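You operate a simulated robot arm through the tools that you are given. There is no shell and no other tool. Be economical: measure what you need, move in short steps, check, and stop when the job is done.

You run a simulated robot arm. Do the job below in one go: nothing can be reset, and whatever is moved stays where it is left.

Task
Bake the green rack in the lower drawer as the blue card says, then switch the oven off.
Fine: one bake, run until the cool lamp lights; the rack stays in the shut drawer, latch locked, dials left as set.

Only the result counts: the job must be done as asked and must still hold three seconds after the hand-in. Knocking over, shifting, dropping, spilling or breaking anything else fails it.

Robot
A 6-joint arm with a two-finger gripper, fixed in place. Base frame: the origin is at the foot of the arm, x ahead of it, y to its left, z up. Readings come in m, degrees, newtons and seconds.
Its first joint turns from -166.0 to 166.0 degrees. Payload 2.45 kg.
The TCP is the grasp point between the finger pads, 0.02 m short of the fingertips. In the tool frame z runs along the fingers and y along their closing line. The gripper opens to 0.14 m. The gripper's body begins 0.168 m behind the TCP.
Orientation is that of the tool frame in the base frame, as a unit quaternion [x, y, z, w]. With the fingers straight down and closing along the base's y, the tool's x points along the base's -x, its y along +y and its z along -z.

Tools
- The arm moves only by the tool send_rows. Its argument "commands" is one flat list of numbers, 7 for each row, row after row: the closure, from 0 (fully open) to 1 (shut), then the shift along the base's x, y, z in m, then the turn, a rotation vector about the base's x, y, z in degrees. In form: [jaw, tx, ty, tz, wx, wy, wz, jaw, tx, ty, tz, wx, wy, wz, ...]. A call has 1 to 20 rows; each row shifts and turns the commanded pose from where the row before left it. Rows are played at 5 a second. More than 0.05 m and 8.6 degrees between two rows, or a gripper value outside its range, and nothing of the call is played. A pose out of reach is approached as far as the arm can. The call stops where the force on the tool passes 90 N (or 10 N more than at its start, if that is more) or the arm is blocked; 0.2 s more then pass. Each finger travels about 0.045 m/s and halts on what it meets, pressing with about 42 N; the grip force reading is that of the motor and also rises with nothing between the fingers. The clock runs only during rows and for 0.2 s after the last one: add rows that do not move to give the fingers time. The reply holds the time, the measured pose of the TCP, the force on the tool along the base axes, the opening and the grip force, in the units named above and with some noise, with the torque about the TCP (base axes, N m) and any sound that the robot's microphone picked up.
- Cameras (640 x 400 px; columns grow to the right, rows downward): "scene" is fixed at [0.0468, 0.6527, 1.5268]; the picture's right is [0.17, -0.99, 0.00], its down [-0.70, -0.12, -0.70] and it looks along [0.69, 0.12, -0.71] (base axes); focal length 214 px, centre (320, 200). "wrist" rides on the gripper at [0.078, 0.011, -0.209] in the tool frame; the picture's right is [-0.14, 0.99, 0.00], its down [-0.92, -0.13, -0.37] and it looks along [-0.36, -0.05, 0.93] (tool axes); focal length 280 px, centre (320, 200).
- get_image(camera): a new picture of that camera. No time passes.
- point_at(camera, pixels): for up to 12 pixels [column, row] of the newest picture of that camera ("zoom" is the newest enlarged one), the place [x, y, z] in the base frame of the surface seen there, good to about 0.002 m, but the place of the scene camera against the robot may be out by one fixed shift of up to 0.012 m in any direction. No time passes.
- enlarge(camera, box): a new picture of the part [left, top, right, bottom] of that camera's present view, enlarged. No time passes.
- close_job(): hands the job in; it is judged then, once.

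Keep the steps short. Do not move on a guess: measure, check each grasp and each placing, and mend mistakes. In all there are 80 turns and 38 pictures (those below and enlarged ones count). Leave the gripper open and the arm clear of the work at the hand-in unless told otherwise, and finish with a single line.

The tools are called after "Call:" as name(argument=value, ...) on one line, values as JSON. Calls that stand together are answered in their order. send_rows: Moves the arm, as the interface text tells. Its arguments: {"type":"object","properties":{"commands":{"type":"array","items":{"type":"number"}}},"required":["commands"]} The other tools are called the same way: get_image (camera) takes a picture; point_at (camera, pixels) gives the place of the surface under pixels of a picture; enlarge (camera, box) takes an enlarged picture of a part of a camera's view; close_job () hands the job in.

At the start:

```text
time_s: 0.0
eef_pos: [0.6904, 0.0233, 1.2775]
tcp_rot: [-0.001, 1.0, 0.0, 0.001]
force: [0.7, 0.0, -0.1]
ft_torque: [0.0, 0.0, -0.02]
grip_width: 0.14
grip_force: 0.0
```

scene: 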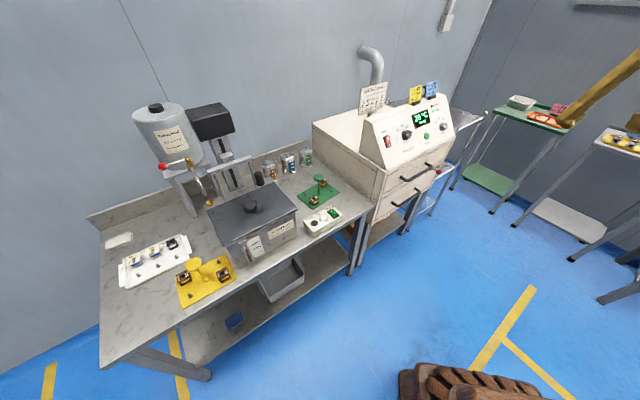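
wrist: 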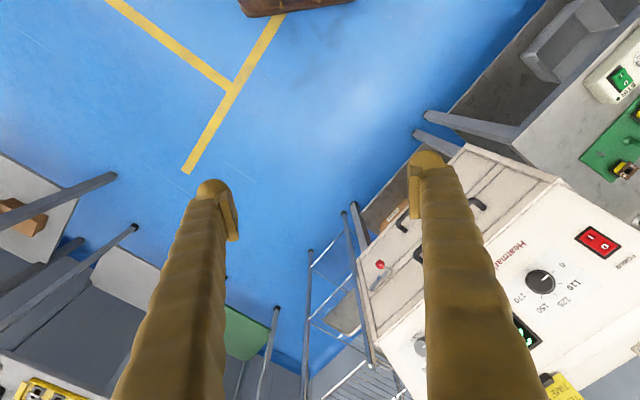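

I see the oven at right-center with cards on top (yellow at 415,95; blue at 431,88) and a green rack on the bench at about (318,190). I'll enlarge the cards and panel, and the oven front.

Call:
enlarge(camera="scene", box=[350, 70, 460, 160])

Call:
enlarge(camera="scene", box=[340, 130, 470, 230])

Call:
enlarge(camera="scene", box=[250, 140, 360, 240])

```text
4.44 times, centred on (405, 115) of scene
```

zoom: 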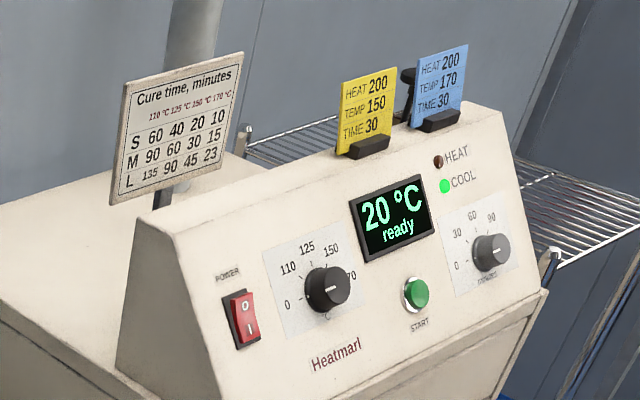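

```text
4.00 times, centred on (405, 180) of scene
```

zoom: 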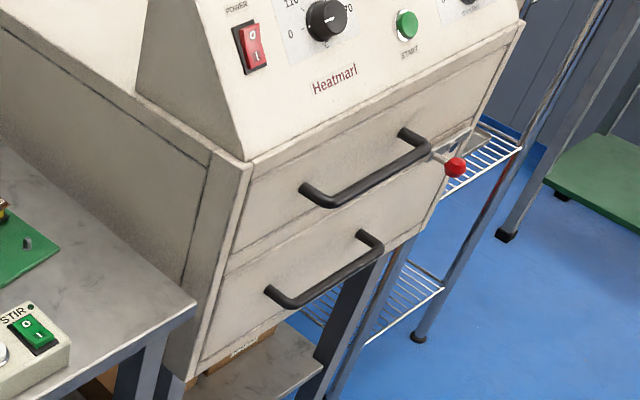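

```text
4.00 times, centred on (305, 190) of scene
```

zoom: 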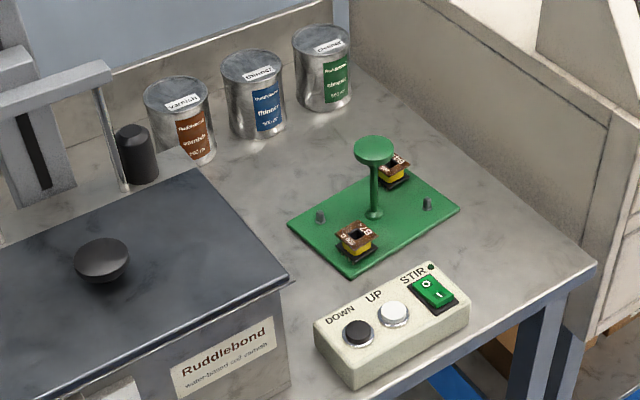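

The blue card seems to read HEAT 200 / TEMP 170 / TIME 30. I'll zoom tighter on card, dials and latch to be sure, then measure.

Call:
enlarge(camera="scene", box=[395, 75, 455, 150])

Call:
point_at(camera="scene", pixels=[[431, 88], [405, 134], [442, 127], [425, 135], [388, 141], [455, 172], [403, 180], [424, 164], [393, 204], [416, 190], [391, 170], [379, 222]])

Call:
point_at(camera="scene", pixels=[[319, 178], [319, 193], [312, 199], [300, 194], [344, 187], [338, 208], [317, 179], [316, 201], [326, 182], [322, 213], [350, 205], [418, 118]])

```text
5.33 times, centred on (425, 112) of scene
```

zoom: 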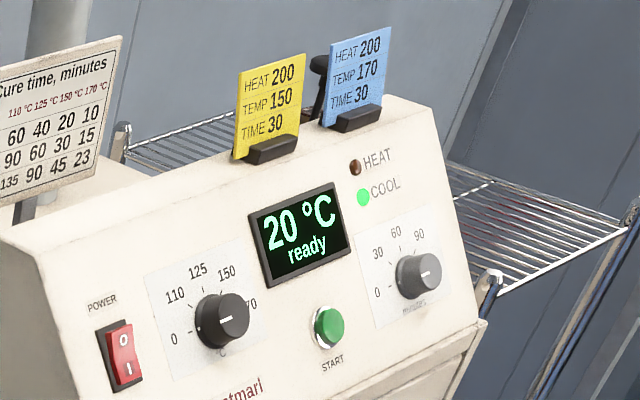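

```text
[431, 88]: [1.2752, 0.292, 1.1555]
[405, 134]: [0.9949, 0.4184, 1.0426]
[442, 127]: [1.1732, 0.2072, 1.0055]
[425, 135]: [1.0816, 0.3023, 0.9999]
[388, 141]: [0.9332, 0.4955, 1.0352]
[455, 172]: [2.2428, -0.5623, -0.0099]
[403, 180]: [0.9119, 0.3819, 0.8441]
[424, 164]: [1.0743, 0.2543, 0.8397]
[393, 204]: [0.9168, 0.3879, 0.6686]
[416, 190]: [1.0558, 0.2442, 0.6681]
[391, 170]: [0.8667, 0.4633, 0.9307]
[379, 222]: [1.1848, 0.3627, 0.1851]
```

```text
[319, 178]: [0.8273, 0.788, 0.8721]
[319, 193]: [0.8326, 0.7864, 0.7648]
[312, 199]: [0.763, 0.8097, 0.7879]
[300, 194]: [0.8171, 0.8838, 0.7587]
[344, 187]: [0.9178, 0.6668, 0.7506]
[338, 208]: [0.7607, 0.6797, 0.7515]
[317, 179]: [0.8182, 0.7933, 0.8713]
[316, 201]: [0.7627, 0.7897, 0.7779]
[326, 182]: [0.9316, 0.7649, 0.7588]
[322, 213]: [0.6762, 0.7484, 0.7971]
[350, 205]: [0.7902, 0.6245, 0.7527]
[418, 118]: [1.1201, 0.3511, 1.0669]
```

Blue card: HEAT 200, TEMP 170, TIME 30. Oven front runs obliquely. I'll measure front geometry (handles, latch, drawer edges) and rack corners more closely.

Call:
enlarge(camera="scene", box=[376, 150, 456, 225])

Call:
point_at(camera="scene", pixels=[[297.5, 196], [312.5, 207.5], [338.5, 192.3], [323.7, 182], [318.5, 177], [318.5, 187], [334, 183], [312, 204], [418.75, 174.5], [408.75, 199.5], [438.75, 171.75], [435, 170]])

Call:
point_at(camera="scene", pixels=[[384, 195], [382, 215], [390, 185], [430, 160], [425, 180], [432, 175], [395, 192], [428, 175], [385, 188], [386, 160], [440, 145], [450, 140]])

```text
5.33 times, centred on (416, 188) of scene
```

zoom: 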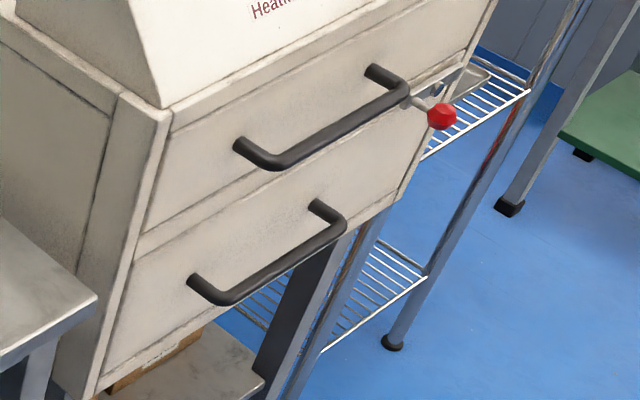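

```text
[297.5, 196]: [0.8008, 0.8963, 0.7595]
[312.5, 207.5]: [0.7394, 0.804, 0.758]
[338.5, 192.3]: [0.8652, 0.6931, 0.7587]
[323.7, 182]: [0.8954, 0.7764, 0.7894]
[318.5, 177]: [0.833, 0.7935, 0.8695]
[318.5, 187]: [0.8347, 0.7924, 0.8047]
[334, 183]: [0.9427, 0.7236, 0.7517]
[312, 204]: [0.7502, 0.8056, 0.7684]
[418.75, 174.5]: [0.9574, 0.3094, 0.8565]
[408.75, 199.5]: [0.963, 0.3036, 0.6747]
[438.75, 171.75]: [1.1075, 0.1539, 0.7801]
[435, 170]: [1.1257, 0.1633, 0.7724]
```

```text
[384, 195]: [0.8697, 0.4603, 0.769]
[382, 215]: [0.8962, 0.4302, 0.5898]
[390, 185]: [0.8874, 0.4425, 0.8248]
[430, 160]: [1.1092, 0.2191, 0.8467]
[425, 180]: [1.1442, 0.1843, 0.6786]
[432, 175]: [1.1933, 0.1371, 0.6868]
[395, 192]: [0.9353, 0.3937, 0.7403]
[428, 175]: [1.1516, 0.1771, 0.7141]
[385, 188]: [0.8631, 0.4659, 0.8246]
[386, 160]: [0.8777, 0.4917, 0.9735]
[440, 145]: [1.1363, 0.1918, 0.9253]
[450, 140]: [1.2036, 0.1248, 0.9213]
```

Findings: front plane is x+y≈1.33, normal at 45° (approach direction (0.707,0.707,0)); handle bars at z≈0.855 and 0.675; the latch knob is near (1.11,0.15,0.78). The rack (≈0.17×0.11) is centred at (0.832,0.793), knob top z≈0.87. Now I yaw −45°, tilt the tool to horizontal facing the oven and drop, staying 0.4 m away, to look with the wrist camera.

Call:
send_rows(commands=[0, 0, 0, -0.02, 0, 0, -7.5, 0, 0, 0, -0.02, 0, 0, -7.5, 0, 0, 0, -0.02, 0, 0, -7.5, 0, 0, 0, -0.02, 0, 0, -7.5, 0, 0, 0, -0.02, 0, 0, -7.5, 0, 0, 0, -0.02, 0, 0, -7.5, 0, 0, 0, -0.025, 5.303, -5.303, 0, 0, 0, 0, -0.025, 5.303, -5.303, 0, 0, 0, 0, -0.025, 5.303, -5.303, 0, 0, 0, 0, -0.025, 5.303, -5.303, 0, 0, 0, 0, -0.025, 5.303, -5.303, 0, 0, 0, 0, -0.025, 5.303, -5.303, 0, 0, 0, 0, -0.025, 5.303, -5.303, 0, 0, 0, 0, -0.025, 5.303, -5.303, 0, 0, 0, 0, -0.025, 5.303, -5.303, 0, 0, 0, 0, -0.025, 5.303, -5.303, 0, 0, 0, 0, -0.025, 5.303, -5.303, 0, 0, 0, 0, -0.025, 5.303, -5.303, 0])

Call:
get_image(camera="wrist")

```text
time_s: 3.8
eef_pos: [0.6898, 0.022, 0.8561]
tcp_rot: [0.271, 0.654, 0.652, 0.272]
force: [-0.5, 0.1, 1.2]
ft_torque: [-0.1, 0.11, -0.04]
grip_width: 0.14
grip_force: 0.2
```

```text
30 pictures are left
```

wrist: 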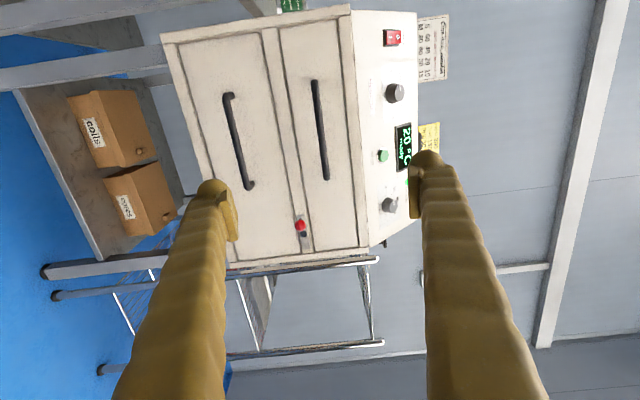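

The wrist picture shows the front (image right = up). The red latch knob is at (302,227), between the drawers on the right side. I'll zoom into the latch/handles and panel and take their places.

Call:
enlarge(camera="wrist", box=[250, 180, 346, 270])

Call:
enlarge(camera="wrist", box=[350, 10, 450, 260])

Call:
point_at(camera="wrist", pixels=[[302, 226], [304, 236], [231, 100], [238, 145], [249, 183], [316, 90], [325, 170], [210, 140], [275, 100], [340, 140], [200, 100], [270, 220]])

Call:
point_at(camera="wrist", pixels=[[393, 38], [396, 92], [383, 156], [390, 205], [372, 60], [372, 180], [405, 120], [410, 40], [390, 37], [397, 37], [365, 120], [405, 235]])

```text
4.44 times, centred on (298, 225) of wrist
```

zoom: 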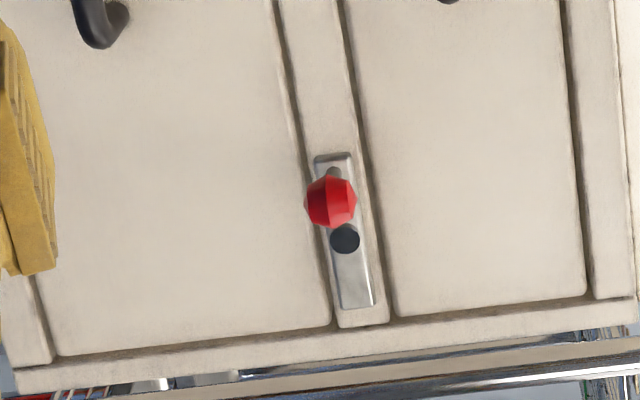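

```text
1.60 times, centred on (400, 135) of wrist
```

zoom: 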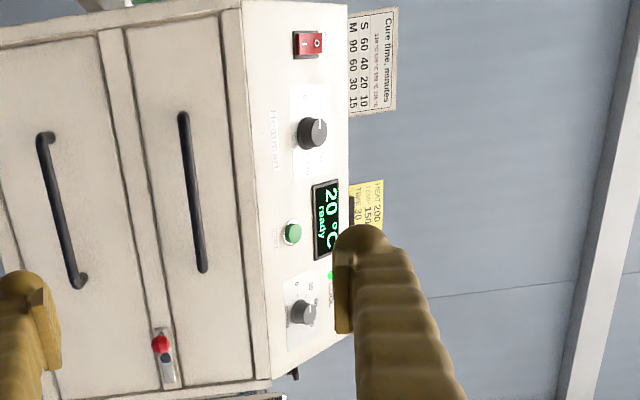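

```text
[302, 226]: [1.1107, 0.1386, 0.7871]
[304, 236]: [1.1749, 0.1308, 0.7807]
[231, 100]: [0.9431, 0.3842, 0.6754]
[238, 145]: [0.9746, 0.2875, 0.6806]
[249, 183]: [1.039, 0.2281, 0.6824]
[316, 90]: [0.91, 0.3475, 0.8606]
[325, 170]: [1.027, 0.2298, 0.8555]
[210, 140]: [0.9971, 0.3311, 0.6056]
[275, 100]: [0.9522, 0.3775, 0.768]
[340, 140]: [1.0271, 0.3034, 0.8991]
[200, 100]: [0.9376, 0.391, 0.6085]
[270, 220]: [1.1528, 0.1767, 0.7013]
```

```text
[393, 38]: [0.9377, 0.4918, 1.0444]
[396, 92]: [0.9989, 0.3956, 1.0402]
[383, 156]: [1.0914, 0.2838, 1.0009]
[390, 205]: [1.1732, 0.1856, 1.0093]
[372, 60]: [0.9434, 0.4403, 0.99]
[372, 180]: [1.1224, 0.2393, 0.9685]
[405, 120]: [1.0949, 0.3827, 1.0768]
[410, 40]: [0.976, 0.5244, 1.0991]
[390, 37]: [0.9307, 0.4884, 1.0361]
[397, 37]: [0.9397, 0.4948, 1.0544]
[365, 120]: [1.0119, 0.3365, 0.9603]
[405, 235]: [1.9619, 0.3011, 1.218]
```

Latch: a horizontal plate with the red knob on a stem at left and a black disc at right. I'll zoom tighter from both cameras to understand how it moves.

Call:
enlarge(camera="wrist", box=[286, 210, 318, 256])

Call:
enlarge(camera="scene", box=[426, 160, 450, 180])

```text
8.70 times, centred on (302, 233) of wrist
```

zoom: 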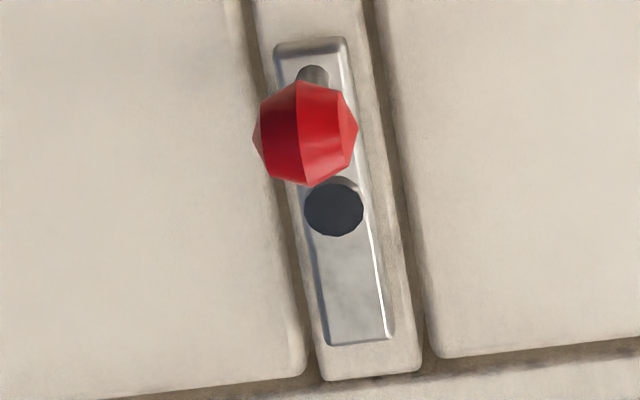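

```text
16.00 times, centred on (438, 170) of scene
```

zoom: 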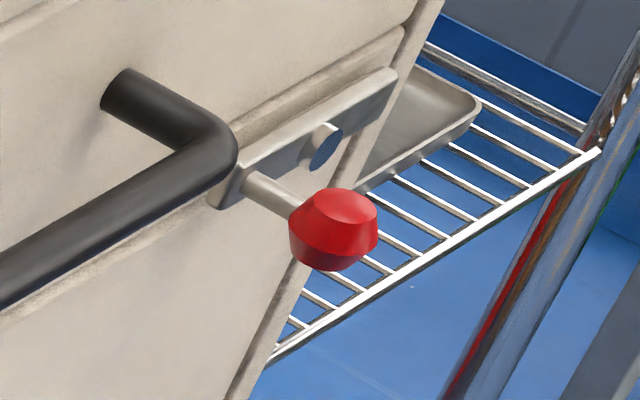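

The bar of the latch pivots on the black disc: it lies horizontally in the rail now, so it blocks neither drawer (unlocked). Next: lower to the lower handle (bar centre ≈ (0.978,0.293,0.678)) and approach it horizontally with half-open jaws.

Call:
send_rows(commands=[0.4, 0.0023, -0.0023, -0.0445, 0, 0, 0, 0.4, 0.0023, -0.0023, -0.0445, 0, 0, 0, 0.4, 0.0023, -0.0023, -0.0445, 0, 0, 0, 0.4, 0.0023, -0.0023, -0.0445, 0, 0, 0, 0.4, 0.0279, 0.0279, 0, 0, 0, 0, 0.4, 0.0279, 0.0279, 0, 0, 0, 0, 0.4, 0.0279, 0.0279, 0, 0, 0, 0, 0.4, 0.0279, 0.0279, 0, 0, 0, 0, 0.4, 0.0279, 0.0279, 0, 0, 0, 0, 0.4, 0.0279, 0.0279, 0, 0, 0, 0, 0.4, 0.0279, 0.0279, 0, 0, 0, 0, 0.4, 0.0279, 0.0279, 0, 0, 0, 0, 0.4, 0.0279, 0.0279, 0, 0, 0, 0, 0.4, 0.014, 0.014, 0, 0, 0, 0, 0.4, 0.014, 0.014, 0, 0, 0, 0, 0.4, 0, 0, 0, 0, 0, 0])

Call:
get_image(camera="wrist")

```text
time_s: 7.2
eef_pos: [0.977, 0.2926, 0.6793]
tcp_rot: [0.272, 0.653, 0.652, 0.271]
force: [0.8, 0.3, -0.6]
ft_torque: [0.01, 0.01, 0.01]
grip_width: 0.0842
grip_force: 0.0
```

```text
25 pictures are left
```

wrist: 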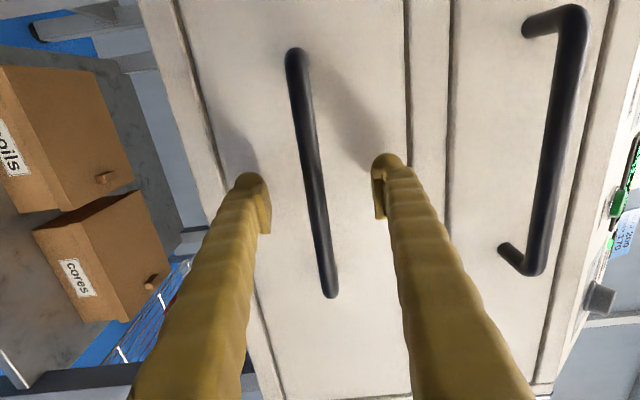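

The bar lies between the fingertips. Close on it.

Call:
send_rows(commands=[1, 0, 0, 0, 0, 0, 0, 1, 0, 0, 0, 0, 0, 0, 1, 0, 0, 0, 0, 0, 0, 1, 0, 0, 0, 0, 0, 0, 1, 0, 0, 0, 0, 0, 0, 1, 0, 0, 0, 0, 0, 0])

```text
time_s: 8.6
eef_pos: [0.9777, 0.2923, 0.676]
tcp_rot: [0.272, 0.655, 0.652, 0.269]
force: [6.2, -3.9, -44.2]
ft_torque: [-0.07, -0.03, -0.14]
grip_width: 0.0114
grip_force: 38.3
```

Gripped (11 mm), with a small vertical offset pressing 44 N; I relax 3 mm downward, then pull a few cm gently.

Call:
send_rows(commands=[1, 0, 0, -0.0015, 0, 0, 0, 1, 0, 0, -0.0015, 0, 0, 0, 1, -0.005, -0.005, 0, 0, 0, 0, 1, -0.007, -0.007, 0, 0, 0, 0, 1, -0.007, -0.007, 0, 0, 0, 0, 1, -0.007, -0.007, 0, 0, 0, 0])

```text
time_s: 10.0
eef_pos: [0.9542, 0.2669, 0.6753]
tcp_rot: [0.27, 0.653, 0.653, 0.272]
force: [-18.5, 20.4, 2.4]
ft_torque: [0.09, 0.07, 0.35]
grip_width: 0.0112
grip_force: 38.3
```

The drawer moves (so it's unlocked). Keep pulling another 0.24 m.

Call:
send_rows(commands=[1, -0.0141, -0.0141, 0, 0, 0, 0, 1, -0.0141, -0.0141, 0, 0, 0, 0, 1, -0.0141, -0.0141, 0, 0, 0, 0, 1, -0.0141, -0.0141, 0, 0, 0, 0, 1, -0.0141, -0.0141, 0, 0, 0, 0, 1, -0.0141, -0.0141, 0, 0, 0, 0, 1, -0.0141, -0.0141, 0, 0, 0, 0, 1, -0.0141, -0.0141, 0, 0, 0, 0, 1, -0.0141, -0.0141, 0, 0, 0, 0, 1, -0.0141, -0.0141, 0, 0, 0, 0, 1, -0.0141, -0.0141, 0, 0, 0, 0, 1, -0.0141, -0.0141, 0, 0, 0, 0])

Call:
enlarge(camera="scene", box=[340, 120, 480, 260])

```text
time_s: 12.6
eef_pos: [0.7852, 0.0975, 0.6756]
tcp_rot: [0.271, 0.654, 0.652, 0.27]
force: [6.0, -4.3, -26.5]
ft_torque: [-0.02, 0.03, -0.71]
grip_width: 0.0113
grip_force: 38.3
```

```text
2.86 times, centred on (410, 190) of scene
```

zoom: 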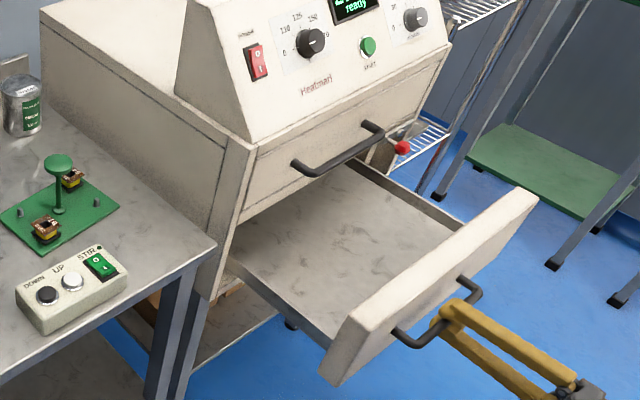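

The drawer is open about 0.27 m and empty. Measure its floor, front panel and side edges. Zoom points: floor (340,230), left wall (280,295), panel top (440,270), right wall (450,215), etc.

Call:
point_at(camera="zoom", pixels=[[340, 230], [300, 260], [400, 230], [290, 300], [250, 265], [430, 195], [455, 222], [440, 275], [380, 310], [525, 205], [360, 185], [345, 330]])

```text
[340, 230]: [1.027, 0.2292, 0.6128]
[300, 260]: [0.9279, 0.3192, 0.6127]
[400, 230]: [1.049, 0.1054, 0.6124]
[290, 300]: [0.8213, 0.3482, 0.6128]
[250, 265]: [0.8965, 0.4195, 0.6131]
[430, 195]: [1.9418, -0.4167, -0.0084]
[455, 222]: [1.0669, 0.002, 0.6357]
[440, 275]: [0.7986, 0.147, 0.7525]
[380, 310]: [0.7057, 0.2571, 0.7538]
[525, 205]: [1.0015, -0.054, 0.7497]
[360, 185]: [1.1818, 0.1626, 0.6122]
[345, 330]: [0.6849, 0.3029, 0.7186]
```

Drawer floor z≈0.613, front panel top ≈0.753, interior sum x+y from ≈0.975 to 1.33, u from 0.34 to 0.75 — rack (0.12 tall) fits. Release the handle, back off, rise and roll the gripper 90° about the approach axis (camera on top, fingers closing horizontally).

Call:
send_rows(commands=[0.4, 0, 0, 0, 0, 0, 0, 0.4, 0, 0, 0, 0, 0, 0, 0.4, 0, 0, 0, 0, 0, 0, 0.4, 0, 0, 0, 0, 0, 0, 0.4, -0.0177, -0.0177, 0, 0, 0, 0, 0.4, -0.0177, -0.0177, 0, 0, 0, 0, 0.4, -0.0177, -0.0177, 0, 0, 0, 0, 0.4, -0.0177, -0.0177, 0, 0, 0, 0, 0.3, 0, 0, 0.032, 5.303, 5.303, 0, 0.3, 0, 0, 0.032, 5.303, 5.303, 0, 0.3, 0, 0, 0.032, 5.303, 5.303, 0, 0.3, 0, 0, 0.032, 5.303, 5.303, 0, 0.3, 0, 0, 0.032, 5.303, 5.303, 0, 0.3, 0, 0, 0.032, 5.303, 5.303, 0, 0.3, 0, 0, 0.032, 5.303, 5.303, 0, 0.3, 0, 0, 0.032, 5.303, 5.303, 0, 0.3, 0, 0, 0.032, 5.303, 5.303, 0, 0.3, 0, 0, 0.032, 5.303, 5.303, 0, 0.3, 0, 0, 0.032, 5.303, 5.303, 0, 0.3, 0, 0, 0.032, 5.303, 5.303, 0])

```text
time_s: 16.8
eef_pos: [0.7146, 0.0253, 1.0603]
tcp_rot: [0.654, 0.271, 0.652, -0.272]
force: [-0.6, 0.1, -0.3]
ft_torque: [0.0, -0.02, 0.02]
grip_width: 0.0979
grip_force: 0.2
```

Orientation is right (tool x up). Now sweep over to a pre-grasp beside the rack knob (0.15 m back), tilting 40° down along the way, clear of the oven corner, and look.

Call:
send_rows(commands=[0.3, 0.0023, 0.0456, -0.0067, -1.886, 1.886, 0, 0.3, 0.0023, 0.0456, -0.0067, -1.886, 1.886, 0, 0.3, 0.0023, 0.0456, -0.0067, -1.886, 1.886, 0, 0.3, 0.0023, 0.0456, -0.0067, -1.886, 1.886, 0, 0.3, 0.0023, 0.0456, -0.0067, -1.886, 1.886, 0, 0.3, 0.0023, 0.0456, -0.0067, -1.886, 1.886, 0, 0.3, 0.0023, 0.0456, -0.0067, -1.886, 1.886, 0, 0.3, 0.0023, 0.0456, -0.0067, -1.886, 1.886, 0, 0.3, 0.0023, 0.0456, -0.0067, -1.886, 1.886, 0, 0.3, 0.0023, 0.0456, -0.0067, -1.886, 1.886, 0, 0.3, 0.0023, 0.0456, -0.0067, -1.886, 1.886, 0, 0.3, 0.0023, 0.0456, -0.0067, -1.886, 1.886, 0, 0.3, 0.0023, 0.0456, -0.0067, -1.886, 1.886, 0, 0.3, 0.0023, 0.0456, -0.0067, -1.886, 1.886, 0, 0.3, 0.0023, 0.0456, -0.0067, -1.886, 1.886, 0])

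Call:
get_image(camera="wrist")

```text
time_s: 20.0
eef_pos: [0.7502, 0.7086, 0.9621]
tcp_rot: [0.838, 0.35, 0.385, -0.165]
force: [0.3, 0.6, 0.2]
ft_torque: [-0.01, 0.02, -0.05]
grip_width: 0.0982
grip_force: 0.0
out of reach, approached as far as the arm can: row 15
```

```text
23 pictures are left
```

wrist: 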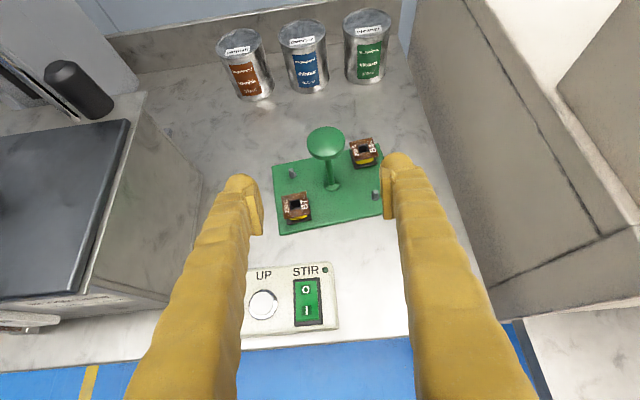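

The rack, knob at (325,142), is ahead between the fingers. The last row was reported out of reach, so I probe: measure knob with the wrist camera, and try a short advance along the tool axis.

Call:
point_at(camera="wrist", pixels=[[325, 135], [325, 145], [308, 143], [343, 143], [325, 158], [328, 180], [295, 207], [363, 150], [280, 233], [274, 166], [383, 213], [310, 265]])

Call:
send_rows(commands=[0.3, 0.0108, 0.0108, -0.0128, 0, 0, 0, 0.3, 0.0108, 0.0108, -0.0128, 0, 0, 0])

```text
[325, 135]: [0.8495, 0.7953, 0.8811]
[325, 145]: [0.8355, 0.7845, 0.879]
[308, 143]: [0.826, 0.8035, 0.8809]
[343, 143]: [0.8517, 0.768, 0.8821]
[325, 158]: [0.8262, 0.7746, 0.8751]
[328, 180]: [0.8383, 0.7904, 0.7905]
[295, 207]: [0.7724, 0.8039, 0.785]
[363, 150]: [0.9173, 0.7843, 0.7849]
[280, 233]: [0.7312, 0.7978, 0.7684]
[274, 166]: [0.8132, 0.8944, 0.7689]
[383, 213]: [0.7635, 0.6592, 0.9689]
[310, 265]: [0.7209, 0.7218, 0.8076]
```

```text
time_s: 20.6
eef_pos: [0.7747, 0.7292, 0.9362]
tcp_rot: [0.837, 0.35, 0.386, -0.166]
force: [0.2, -0.6, -0.2]
ft_torque: [-0.02, 0.01, -0.01]
grip_width: 0.098
grip_force: 0.1
```

The advance worked. Knob centre by wrist: (0.839,0.786), rim z≈0.873 (scene camera is ~9 mm low). Advance to put the TCP at the knob.

Call:
send_rows(commands=[0.3, 0.0129, 0.0114, -0.0128, 0, 0, 0, 0.3, 0.0129, 0.0114, -0.0128, 0, 0, 0, 0.3, 0.0129, 0.0114, -0.0128, 0, 0, 0, 0.3, 0.0129, 0.0114, -0.0128, 0, 0, 0, 0.3, 0.0129, 0.0114, -0.0128, 0, 0, 0])

Call:
get_image(camera="wrist")

```text
time_s: 21.8
eef_pos: [0.8392, 0.786, 0.871]
tcp_rot: [0.837, 0.35, 0.387, -0.165]
force: [0.1, 0.3, -0.1]
ft_torque: [-0.03, 0.01, -0.01]
grip_width: 0.0981
grip_force: 0.0
```

```text
22 pictures are left
```

wrist: 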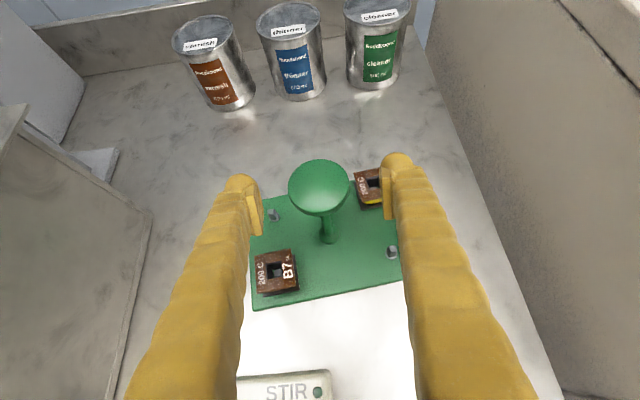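

The knob sits centred between the pads. Close on it.

Call:
send_rows(commands=[0.6, 0, 0, 0, 0, 0, 0, 0.6, 0, 0, 0, 0, 0, 0, 0.8, 0, 0, 0, 0, 0, 0, 1, 0, 0, 0, 0, 0, 0, 1, 0, 0, 0, 0, 0, 0, 1, 0, 0, 0, 0, 0, 0])

Call:
get_image(camera="wrist")

```text
time_s: 23.2
eef_pos: [0.8387, 0.7865, 0.8716]
tcp_rot: [0.837, 0.351, 0.385, -0.166]
force: [-0.6, 0.3, 0.5]
ft_torque: [0.12, 0.13, 0.09]
grip_width: 0.0467
grip_force: 42.4
```

```text
21 pictures are left
```

wrist: 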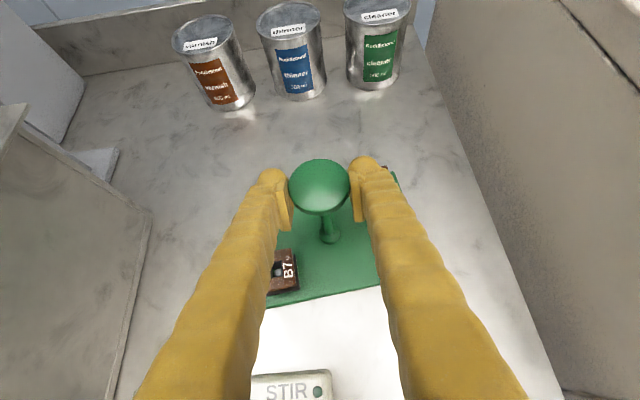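

Held at 47 mm. Lift gently: slow first centimetres.

Call:
send_rows(commands=[1, 0, 0, 0.003, 0, 0, 0, 1, 0, 0, 0.005, 0, 0, 0, 1, 0, 0, 0.007, 0, 0, 0, 1, 0, 0, 0.01, 0, 0, 0, 1, 0, 0, 0.013, 0, 0, 0, 1, 0, 0, 0.015, 0, 0, 0, 1, 0, 0, 0.015, 0, 0, 0, 1, 0, 0, 0.015, 0, 0, 0, 1, 0, 0, 0.012, 0, 0, 0, 1, 0, 0, 0.006, 0, 0, 0])

Call:
get_image(camera="wrist")

```text
time_s: 25.4
eef_pos: [0.8373, 0.7876, 0.9637]
tcp_rot: [0.837, 0.348, 0.39, -0.162]
force: [0.2, -0.6, -4.1]
ft_torque: [0.0, 0.03, 0.01]
grip_width: 0.0472
grip_force: 42.1
out of reach, approached as far as the arm can: row 9
```

```text
20 pictures are left
```

wrist: 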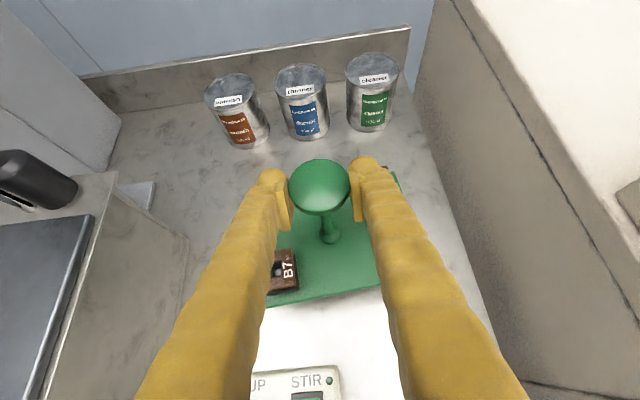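

Rack is up level (4 N), bottom ≈0.85. Retreat straight back away from the bench (−d, 0.354 m) with gentle ramps.

Call:
send_rows(commands=[1, -0.006, -0.006, 0, 0, 0, 0, 1, -0.012, -0.012, 0, 0, 0, 0, 1, -0.018, -0.018, 0, 0, 0, 0, 1, -0.022, -0.022, 0, 0, 0, 0, 1, -0.024, -0.024, 0, 0, 0, 0, 1, -0.024, -0.024, 0, 0, 0, 0, 1, -0.024, -0.024, 0, 0, 0, 0, 1, -0.024, -0.024, 0, 0, 0, 0, 1, -0.024, -0.024, 0, 0, 0, 0, 1, -0.022, -0.022, 0, 0, 0, 0, 1, -0.02, -0.02, 0, 0, 0, 0, 1, -0.016, -0.016, 0, 0, 0, 0, 1, -0.01, -0.01, 0, 0, 0, 0, 1, -0.005, -0.005, 0, 0, 0, 0])

```text
time_s: 28.4
eef_pos: [0.6052, 0.5229, 0.9735]
tcp_rot: [0.837, 0.35, 0.386, -0.165]
force: [-0.7, -0.8, -2.9]
ft_torque: [-0.03, 0.0, -0.01]
grip_width: 0.0469
grip_force: 41.5
out of reach, approached as far as the arm can: row 7, 8, 9, 10, 12
```

Some rows were reported out of reach and the TCP is ~2 cm sideways of the command. Hold two rows and re-read.

Call:
send_rows(commands=[1, 0, 0, 0, 0, 0, 0, 1, 0, 0, 0, 0, 0, 0])

```text
time_s: 29.0
eef_pos: [0.6053, 0.5243, 0.9751]
tcp_rot: [0.837, 0.351, 0.386, -0.165]
force: [0.4, -0.1, -3.5]
ft_torque: [0.01, 0.03, -0.04]
grip_width: 0.047
grip_force: 42.2
```

Pose is steady and the command follows it. Now move along the front (u) by 0.473 m over the open drawer.

Call:
send_rows(commands=[1, 0.008, -0.008, 0, 0, 0, 0, 1, 0.015, -0.015, 0, 0, 0, 0, 1, 0.022, -0.022, 0, 0, 0, 0, 1, 0.027, -0.027, 0, 0, 0, 0, 1, 0.03, -0.03, 0, 0, 0, 0, 1, 0.03, -0.03, 0, 0, 0, 0, 1, 0.03, -0.03, 0, 0, 0, 0, 1, 0.03, -0.03, 0, 0, 0, 0, 1, 0.03, -0.03, 0, 0, 0, 0, 1, 0.03, -0.03, 0, 0, 0, 0, 1, 0.028, -0.028, 0, 0, 0, 0, 1, 0.024, -0.024, 0, 0, 0, 0, 1, 0.017, -0.017, 0, 0, 0, 0, 1, 0.009, -0.009, 0, 0, 0, 0, 1, 0.004, -0.004, 0, 0, 0, 0])

Call:
get_image(camera="wrist")

Call:
enlarge(camera="scene", box=[340, 120, 480, 260])

```text
time_s: 32.2
eef_pos: [0.9384, 0.1877, 0.973]
tcp_rot: [0.838, 0.348, 0.389, -0.161]
force: [-0.4, -0.2, -4.1]
ft_torque: [0.04, 0.01, -0.01]
grip_width: 0.0468
grip_force: 42.0
```

```text
19 pictures are left
```

wrist: 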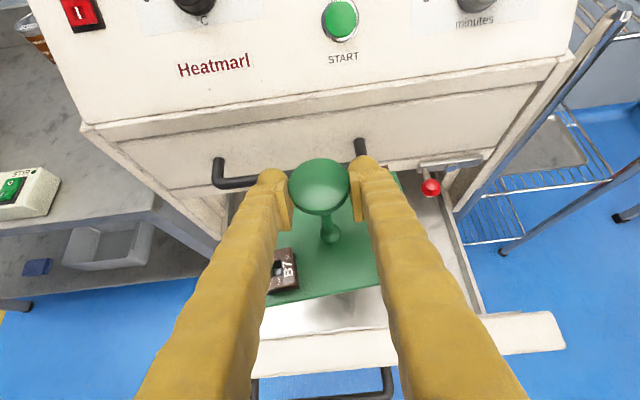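

```text
2.86 times, centred on (410, 190) of scene
```

zoom: 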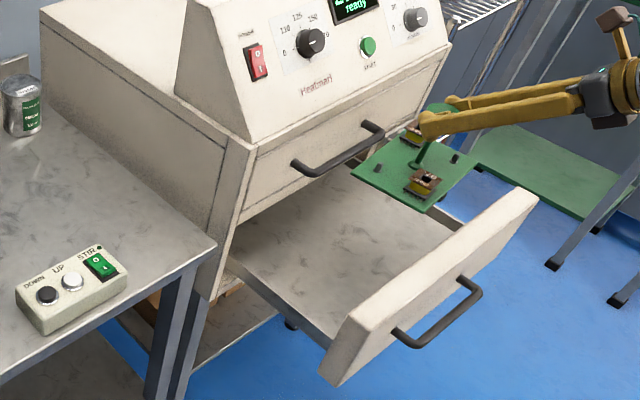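

The rack hangs level above the drawer; far edge is short of the upper handle. Check panel, floor and wall positions with the accurate wrist camera before lowering.

Call:
point_at(camera="wrist", pixels=[[480, 335], [530, 345], [300, 322], [280, 345], [440, 235], [425, 215], [300, 300], [370, 285], [470, 290], [232, 183], [430, 188], [390, 250]])

```text
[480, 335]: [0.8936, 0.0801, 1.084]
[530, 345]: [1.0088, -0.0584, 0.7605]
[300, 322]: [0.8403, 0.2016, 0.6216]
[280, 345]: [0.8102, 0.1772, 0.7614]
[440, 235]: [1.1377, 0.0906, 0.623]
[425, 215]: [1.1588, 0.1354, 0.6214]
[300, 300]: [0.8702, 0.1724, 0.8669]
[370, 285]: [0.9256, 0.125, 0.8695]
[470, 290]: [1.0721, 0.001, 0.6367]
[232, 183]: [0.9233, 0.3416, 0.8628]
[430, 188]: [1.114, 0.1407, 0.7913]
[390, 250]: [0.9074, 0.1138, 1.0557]
```

Floor z 0.622, panel top 0.761, rack near edge 3 cm+ inside the panel. Lower with a 1 cm nudge inward; on-floor TCP height should be ≈0.7335.

Call:
send_rows(commands=[1, 0.0035, 0.0035, -0.01, 0, 0, 0, 1, 0.0035, 0.0035, -0.02, 0, 0, 0, 1, 0, 0, -0.03, 0, 0, 0, 1, 0, 0, -0.035, 0, 0, 0, 1, 0, 0, -0.035, 0, 0, 0, 1, 0, 0, -0.03, 0, 0, 0, 1, 0, 0, -0.025, 0, 0, 0, 1, 0, 0, -0.018, 0, 0, 0, 1, 0, 0, -0.012, 0, 0, 0, 1, 0, 0, -0.008, 0, 0, 0, 1, 0, 0, -0.006, 0, 0, 0, 1, 0, 0, -0.004, 0, 0, 0, 1, 0, 0, -0.002, 0, 0, 0, 1, 0, 0, -0.002, 0, 0, 0])

```text
time_s: 35.2
eef_pos: [0.9441, 0.196, 0.736]
tcp_rot: [0.837, 0.349, 0.389, -0.162]
force: [-0.7, -0.1, -4.4]
ft_torque: [0.01, 0.01, 0.01]
grip_width: 0.0471
grip_force: 42.1
```

Still hanging (−4.4 N); lower the last couple of millimetres, watching the force.

Call:
send_rows(commands=[1, 0, 0, -0.001, 0, 0, 0, 1, 0, 0, -0.001, 0, 0, 0, 1, 0, 0, -0.001, 0, 0, 0])

```text
time_s: 36.0
eef_pos: [0.9452, 0.1971, 0.7353]
tcp_rot: [0.837, 0.348, 0.389, -0.161]
force: [3.6, -0.8, 7.7]
ft_torque: [0.09, 0.73, 0.06]
grip_width: 0.0469
grip_force: 42.2
```

The rack is on the floor (+7.7 N). Open the jaws.

Call:
send_rows(commands=[0.55, 0, 0, 0, 0, 0, 0, 0.45, 0, 0, 0, 0, 0, 0, 0.35, 0, 0, 0, 0, 0, 0, 0.3, 0, 0, 0, 0, 0, 0, 0.3, 0, 0, 0, 0, 0, 0, 0.3, -0.0108, -0.0108, 0.0128, 0, 0, 0, 0.3, -0.0108, -0.0108, 0.0128, 0, 0, 0, 0.3, -0.0162, -0.0162, 0.0193, 0, 0, 0, 0.3, -0.0162, -0.0162, 0.0193, 0, 0, 0, 0.3, -0.0162, -0.0162, 0.0193, 0, 0, 0, 0.3, -0.0162, -0.0162, 0.0193, 0, 0, 0])

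Call:
get_image(camera="wrist")

```text
time_s: 38.4
eef_pos: [0.8593, 0.1081, 0.8359]
tcp_rot: [0.838, 0.348, 0.389, -0.162]
force: [0.0, 0.6, 0.0]
ft_torque: [0.02, 0.01, 0.0]
grip_width: 0.098
grip_force: 0.0
```

```text
17 pictures are left
```

wrist: 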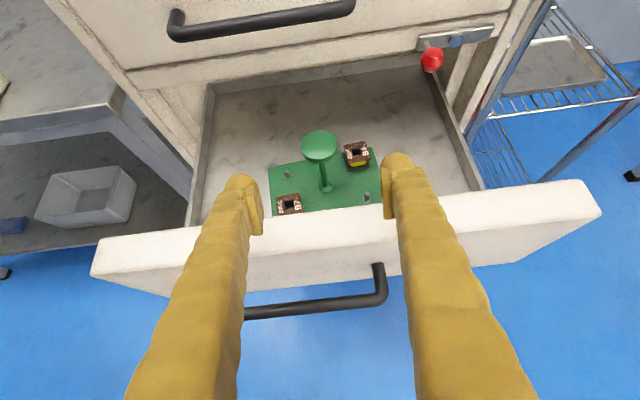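

The rack stands well inside with both coils in place. Now back off, level the tool, close the jaws, and line up on the panel above the handle bar (z≈0.725, u≈0.515) to push the drawer shut.

Call:
send_rows(commands=[1, -0.017, -0.0125, 0.002, 5.657, -5.657, 0, 1, -0.017, -0.0125, 0.002, 5.657, -5.657, 0, 1, -0.017, -0.0125, 0, 5.657, -5.657, 0, 1, -0.017, -0.0125, 0, 5.657, -5.657, 0, 1, -0.017, -0.0125, 0, 5.657, -5.657, 0, 1, 0, 0, -0.0285, 0, 0, 0, 1, 0, 0, -0.0285, 0, 0, 0, 1, 0, 0, -0.0285, 0, 0, 0, 1, 0, 0, -0.0285, 0, 0, 0, 1, 0, 0, 0, 0, 0, 0])

Call:
get_image(camera="wrist")

```text
time_s: 40.6
eef_pos: [0.7732, 0.0477, 0.7233]
tcp_rot: [0.653, 0.272, 0.652, -0.271]
force: [-0.8, -0.5, -0.5]
ft_torque: [-0.02, -0.03, 0.0]
grip_width: 0.0
grip_force: 29.2
```

```text
16 pictures are left
```

wrist: 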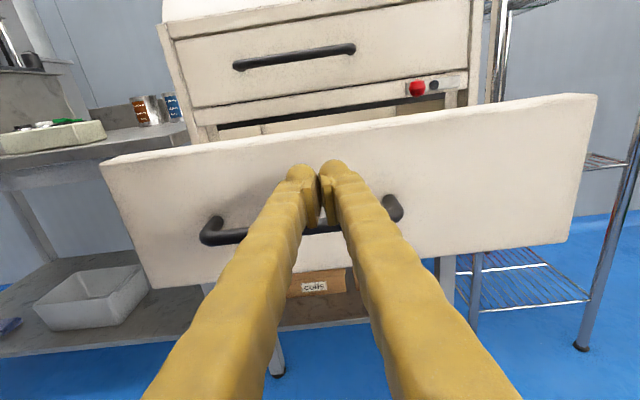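

Fingers face the panel above the bar. Push forward slowly (first half).

Call:
send_rows(commands=[1, 0.0088, 0.0088, 0, 0, 0, 0, 1, 0.0088, 0.0088, 0, 0, 0, 0, 1, 0.007, 0.007, 0, 0, 0, 0, 1, 0.004, 0.004, 0, 0, 0, 0, 1, 0.004, 0.004, 0, 0, 0, 0, 1, 0.004, 0.004, 0, 0, 0, 0, 1, 0.004, 0.004, 0, 0, 0, 0, 1, 0.005, 0.005, 0, 0, 0, 0, 1, 0.007, 0.007, 0, 0, 0, 0, 1, 0.009, 0.009, 0, 0, 0, 0, 1, 0.01, 0.01, 0, 0, 0, 0, 1, 0.011, 0.011, 0, 0, 0, 0, 1, 0.011, 0.011, 0, 0, 0, 0, 1, 0.011, 0.011, 0, 0, 0, 0, 1, 0.011, 0.011, 0, 0, 0, 0, 1, 0.011, 0.011, 0, 0, 0, 0, 1, 0.011, 0.011, 0, 0, 0, 0, 1, 0.011, 0.011, 0, 0, 0, 0, 1, 0.008, 0.008, 0, 0, 0, 0, 1, 0.005, 0.005, 0, 0, 0, 0])

Call:
get_image(camera="wrist")

```text
time_s: 44.8
eef_pos: [0.9345, 0.2087, 0.7265]
tcp_rot: [0.654, 0.272, 0.652, -0.27]
force: [-0.3, -0.4, -1.0]
ft_torque: [0.01, 0.02, 0.0]
grip_width: 0.0
grip_force: 29.1
```

```text
15 pictures are left
```

wrist: 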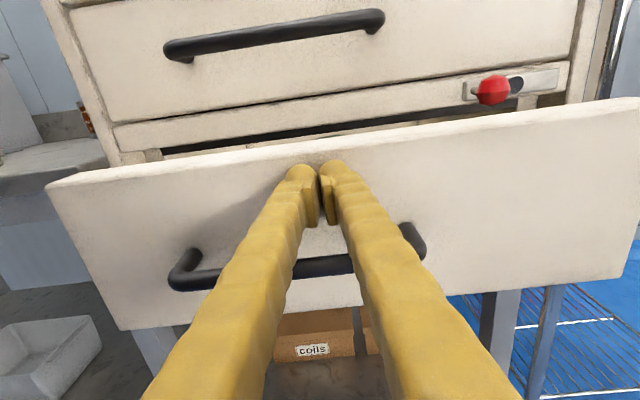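

Drawer slides with almost no force; ~0.11 m remains. Continue, slowing at the end.

Call:
send_rows(commands=[1, 0.004, 0.004, 0, 0, 0, 0, 1, 0.007, 0.007, 0, 0, 0, 0, 1, 0.009, 0.009, 0, 0, 0, 0, 1, 0.009, 0.009, 0, 0, 0, 0, 1, 0.009, 0.009, 0, 0, 0, 0, 1, 0.009, 0.009, 0, 0, 0, 0, 1, 0.009, 0.009, 0, 0, 0, 0, 1, 0.007, 0.007, 0, 0, 0, 0, 1, 0.005, 0.005, 0, 0, 0, 0, 1, 0.004, 0.004, 0, 0, 0, 0, 1, 0.003, 0.003, 0, 0, 0, 0, 1, 0.002, 0.002, 0, 0, 0, 0, 1, 0.002, 0.002, 0, 0, 0, 0, 1, 0.002, 0.002, 0, 0, 0, 0, 1, 0.001, 0.001, 0, 0, 0, 0])

Call:
get_image(camera="wrist")

```text
time_s: 48.0
eef_pos: [1.0148, 0.2873, 0.7256]
tcp_rot: [0.654, 0.271, 0.652, -0.27]
force: [-17.3, -12.4, 5.2]
ft_torque: [0.05, -0.15, 0.03]
grip_width: 0.0062
grip_force: 29.2
stopped in row 15: the force on the tool passed its limit at 96 N (the readings are from after the stop); the commanded pose is now the measured one
```

```text
14 pictures are left
```

wrist: 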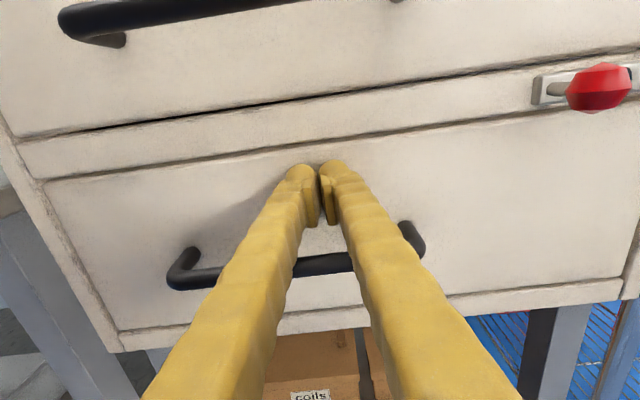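

The drawer hit its stop (flush). I check flushness of both drawers against the rail/frame and measure the latch bar parts for turning it.

Call:
point_at(camera="wrist", pixels=[[200, 200], [500, 160], [450, 260], [200, 145], [480, 110], [300, 60], [450, 40], [30, 140], [560, 88], [600, 85], [548, 90], [635, 75]])

```text
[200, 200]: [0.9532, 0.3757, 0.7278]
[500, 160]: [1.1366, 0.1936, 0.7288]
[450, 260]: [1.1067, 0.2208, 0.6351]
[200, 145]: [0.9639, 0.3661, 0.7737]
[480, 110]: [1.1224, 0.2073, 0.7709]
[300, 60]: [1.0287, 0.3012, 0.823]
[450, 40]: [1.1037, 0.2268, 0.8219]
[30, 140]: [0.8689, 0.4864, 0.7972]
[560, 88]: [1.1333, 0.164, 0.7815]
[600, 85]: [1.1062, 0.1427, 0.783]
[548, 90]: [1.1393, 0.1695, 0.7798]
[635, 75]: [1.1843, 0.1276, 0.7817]
```

Both drawers are flush (x+y≈1.33). Now the latch: pivot at u≈0.738, z≈0.781; knob at u≈0.688, z≈0.783, arm ≈0.05 m. Back off, shift over and bring half-open jaws to the knob.

Call:
send_rows(commands=[1, -0.0212, -0.0212, 0, 0, 0, 0, 1, -0.0212, -0.0212, 0, 0, 0, 0, 1, -0.0212, -0.0212, 0, 0, 0, 0, 1, -0.0212, -0.0212, 0, 0, 0, 0, 0.5, 0.0307, -0.0307, 0.0144, 0, 0, 0, 0.5, 0.0307, -0.0307, 0.0144, 0, 0, 0, 0.5, 0.0307, -0.0307, 0.0144, 0, 0, 0, 0.5, 0.0307, -0.0307, 0.0144, 0, 0, 0, 0.5, 0.0126, 0.0126, 0, 0, 0, 0, 0.5, 0.0126, 0.0126, 0, 0, 0, 0, 0.5, 0.0126, 0.0126, 0, 0, 0, 0, 0.5, 0.0126, 0.0126, 0, 0, 0, 0, 0.5, 0.0126, 0.0126, 0, 0, 0, 0, 0.5, 0, 0, 0, 0, 0, 0])

Call:
get_image(camera="wrist")

```text
time_s: 51.0
eef_pos: [1.1147, 0.1441, 0.7827]
tcp_rot: [0.654, 0.271, 0.652, -0.271]
force: [-0.1, 0.2, 0.6]
ft_torque: [0.01, 0.0, -0.02]
grip_width: 0.0697
grip_force: 0.0
```

```text
13 pictures are left
```

wrist: 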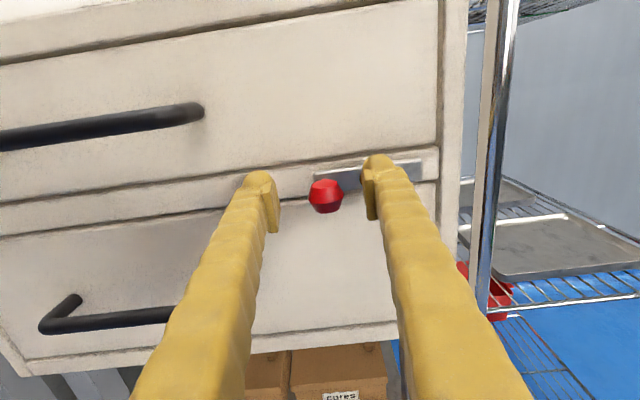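

The knob is between the fingers. Close on it, and try the first 20° of a downward arc about the pivot.

Call:
send_rows(commands=[1, 0, 0, 0, 0, 0, 0, 1, 0, 0, 0, 0, 0, 0, 1, 0, 0, 0, 0, 0, 0, 1, 0, 0, 0, 0, 0, 0, 1, 0.0005, -0.0005, -0.0087, 0, 0, 0, 1, 0.0016, -0.0016, -0.0084, 0, 0, 0])

```text
time_s: 52.4
eef_pos: [1.1193, 0.1409, 0.7683]
tcp_rot: [0.653, 0.271, 0.654, -0.269]
force: [59.0, -18.8, 30.6]
ft_torque: [-0.21, -0.61, -0.15]
grip_width: 0.0268
grip_force: 44.4
```

It moves down with a sideways load (+u ≈55 N), meaning the knob sits a bit further right. Correct by +3 mm in u and continue a bit.

Call:
send_rows(commands=[1, 0.003, -0.002, 0, 0, 0, 0, 1, 0.0026, -0.0026, -0.0079, 0, 0, 0, 1, 0.0035, -0.0035, -0.0071, 0, 0, 0])

```text
time_s: 53.2
eef_pos: [1.1262, 0.1377, 0.7476]
tcp_rot: [0.655, 0.273, 0.65, -0.273]
force: [1.4, 14.6, 8.7]
ft_torque: [-0.12, -0.66, 0.1]
grip_width: 0.0264
grip_force: 44.6
```

Moving well along the arc (≈40°). Continue to 90°.

Call:
send_rows(commands=[1, 0.0043, -0.0043, -0.0062, 0, 0, 0, 1, 0.0051, -0.0051, -0.005, 0, 0, 0, 1, 0.0056, -0.0056, -0.0037, 0, 0, 0, 1, 0.0059, -0.0059, -0.0022, 0, 0, 0, 1, 0.0062, -0.0062, -0.0008, 0, 0, 0])

Call:
enlarge(camera="wrist", box=[220, 100, 460, 250])

```text
time_s: 54.4
eef_pos: [1.1476, 0.1134, 0.7327]
tcp_rot: [0.652, 0.275, 0.65, -0.275]
force: [-26.5, 8.7, 8.6]
ft_torque: [-0.06, -0.47, 0.17]
grip_width: 0.0263
grip_force: 44.9
stopped in row 5: the force on the tool passed its limit at 100 N (the readings are from after the stop); the commanded pose is now the measured one
```

```text
2.67 times, centred on (340, 175) of wrist
```

zoom: 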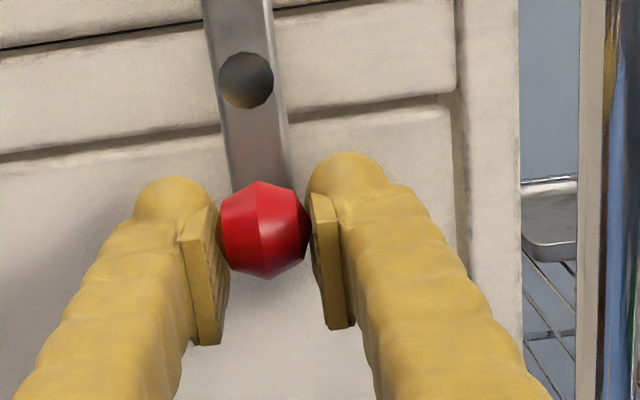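

The bar now stands vertical across both drawers against its stop: locked. Release, back off, and go up to view the control panel squarely (tool tilted 37° down).

Call:
send_rows(commands=[0.5, 0, 0, 0, 0, 0, 0, 0.5, 0, 0, 0, 0, 0, 0, 0.5, 0, 0, 0, 0, 0, 0, 0.5, -0.0177, -0.0177, 0, 0, 0, 0, 0.5, -0.0177, -0.0177, 0, 0, 0, 0, 0.5, -0.0177, -0.0177, 0, 0, 0, 0, 0.5, -0.0177, -0.0177, 0, 0, 0, 0, 0.5, -0.0078, 0.0173, 0.0397, -2.907, 2.907, 0, 0.5, -0.0078, 0.0173, 0.0397, -2.907, 2.907, 0, 0.5, -0.0078, 0.0173, 0.0397, -2.907, 2.907, 0, 0.5, -0.0078, 0.0173, 0.0397, -2.907, 2.907, 0, 0.5, -0.0078, 0.0173, 0.0397, -2.907, 2.907, 0, 0.5, -0.0078, 0.0173, 0.0397, -2.907, 2.907, 0, 0.5, -0.0078, 0.0173, 0.0397, -2.907, 2.907, 0, 0.5, -0.0078, 0.0173, 0.0397, -2.907, 2.907, 0, 0.5, -0.0078, 0.0173, 0.0397, -2.907, 2.907, 0])

Call:
get_image(camera="wrist")

```text
time_s: 57.8
eef_pos: [1.0077, 0.1984, 1.0855]
tcp_rot: [0.827, 0.344, 0.408, -0.175]
force: [1.0, 0.1, -0.6]
ft_torque: [0.03, -0.04, 0.04]
grip_width: 0.0701
grip_force: 0.0
```

```text
11 pictures are left
```

wrist: 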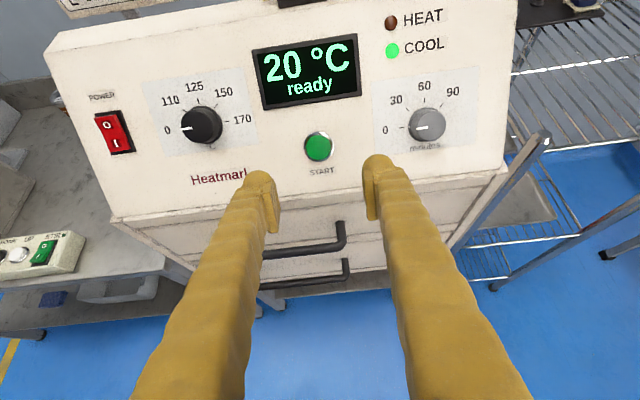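

Both pointers seem to be at 0 now. Zoom both dials for exact scale angles.

Call:
enlarge(camera="wrist", box=[140, 65, 270, 165])

Call:
point_at(camera="zoom", pixels=[[320, 190], [160, 240], [230, 120], [315, 60], [430, 100], [480, 185], [310, 330], [200, 320], [420, 300], [280, 185], [100, 100], [500, 60]])

Call:
enlarge(camera="wrist", box=[365, 65, 485, 160])

```text
4.00 times, centred on (205, 115) of wrist
```

zoom: 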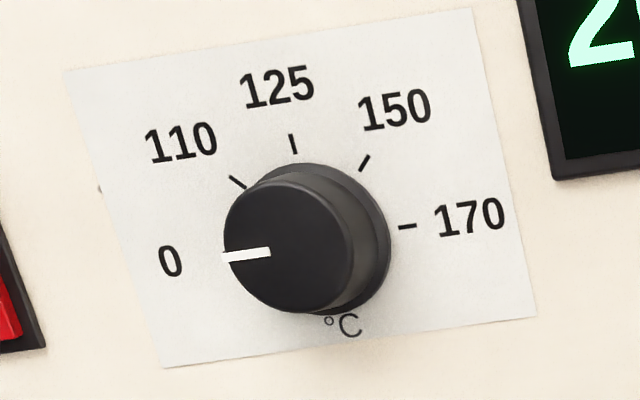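

```text
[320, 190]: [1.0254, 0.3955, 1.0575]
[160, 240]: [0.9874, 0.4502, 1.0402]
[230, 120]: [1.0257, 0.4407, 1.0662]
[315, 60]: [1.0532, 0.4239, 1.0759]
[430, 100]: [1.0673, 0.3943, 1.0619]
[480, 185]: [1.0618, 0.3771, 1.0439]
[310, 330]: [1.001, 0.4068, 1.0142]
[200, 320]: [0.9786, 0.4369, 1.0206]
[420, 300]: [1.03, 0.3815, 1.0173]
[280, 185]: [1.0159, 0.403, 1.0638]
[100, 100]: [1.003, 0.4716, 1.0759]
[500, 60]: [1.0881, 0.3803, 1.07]
```

```text
4.21 times, centred on (425, 112) of wrist
```

zoom: 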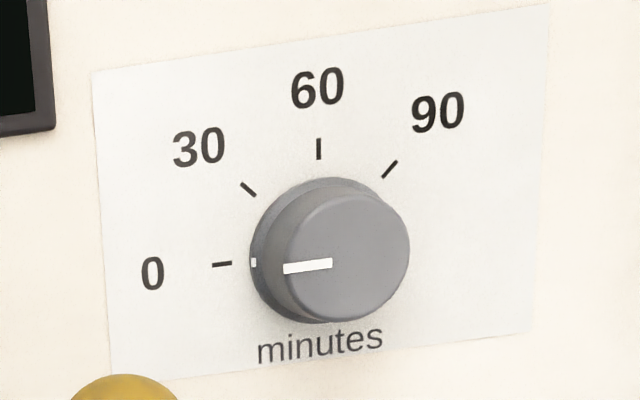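

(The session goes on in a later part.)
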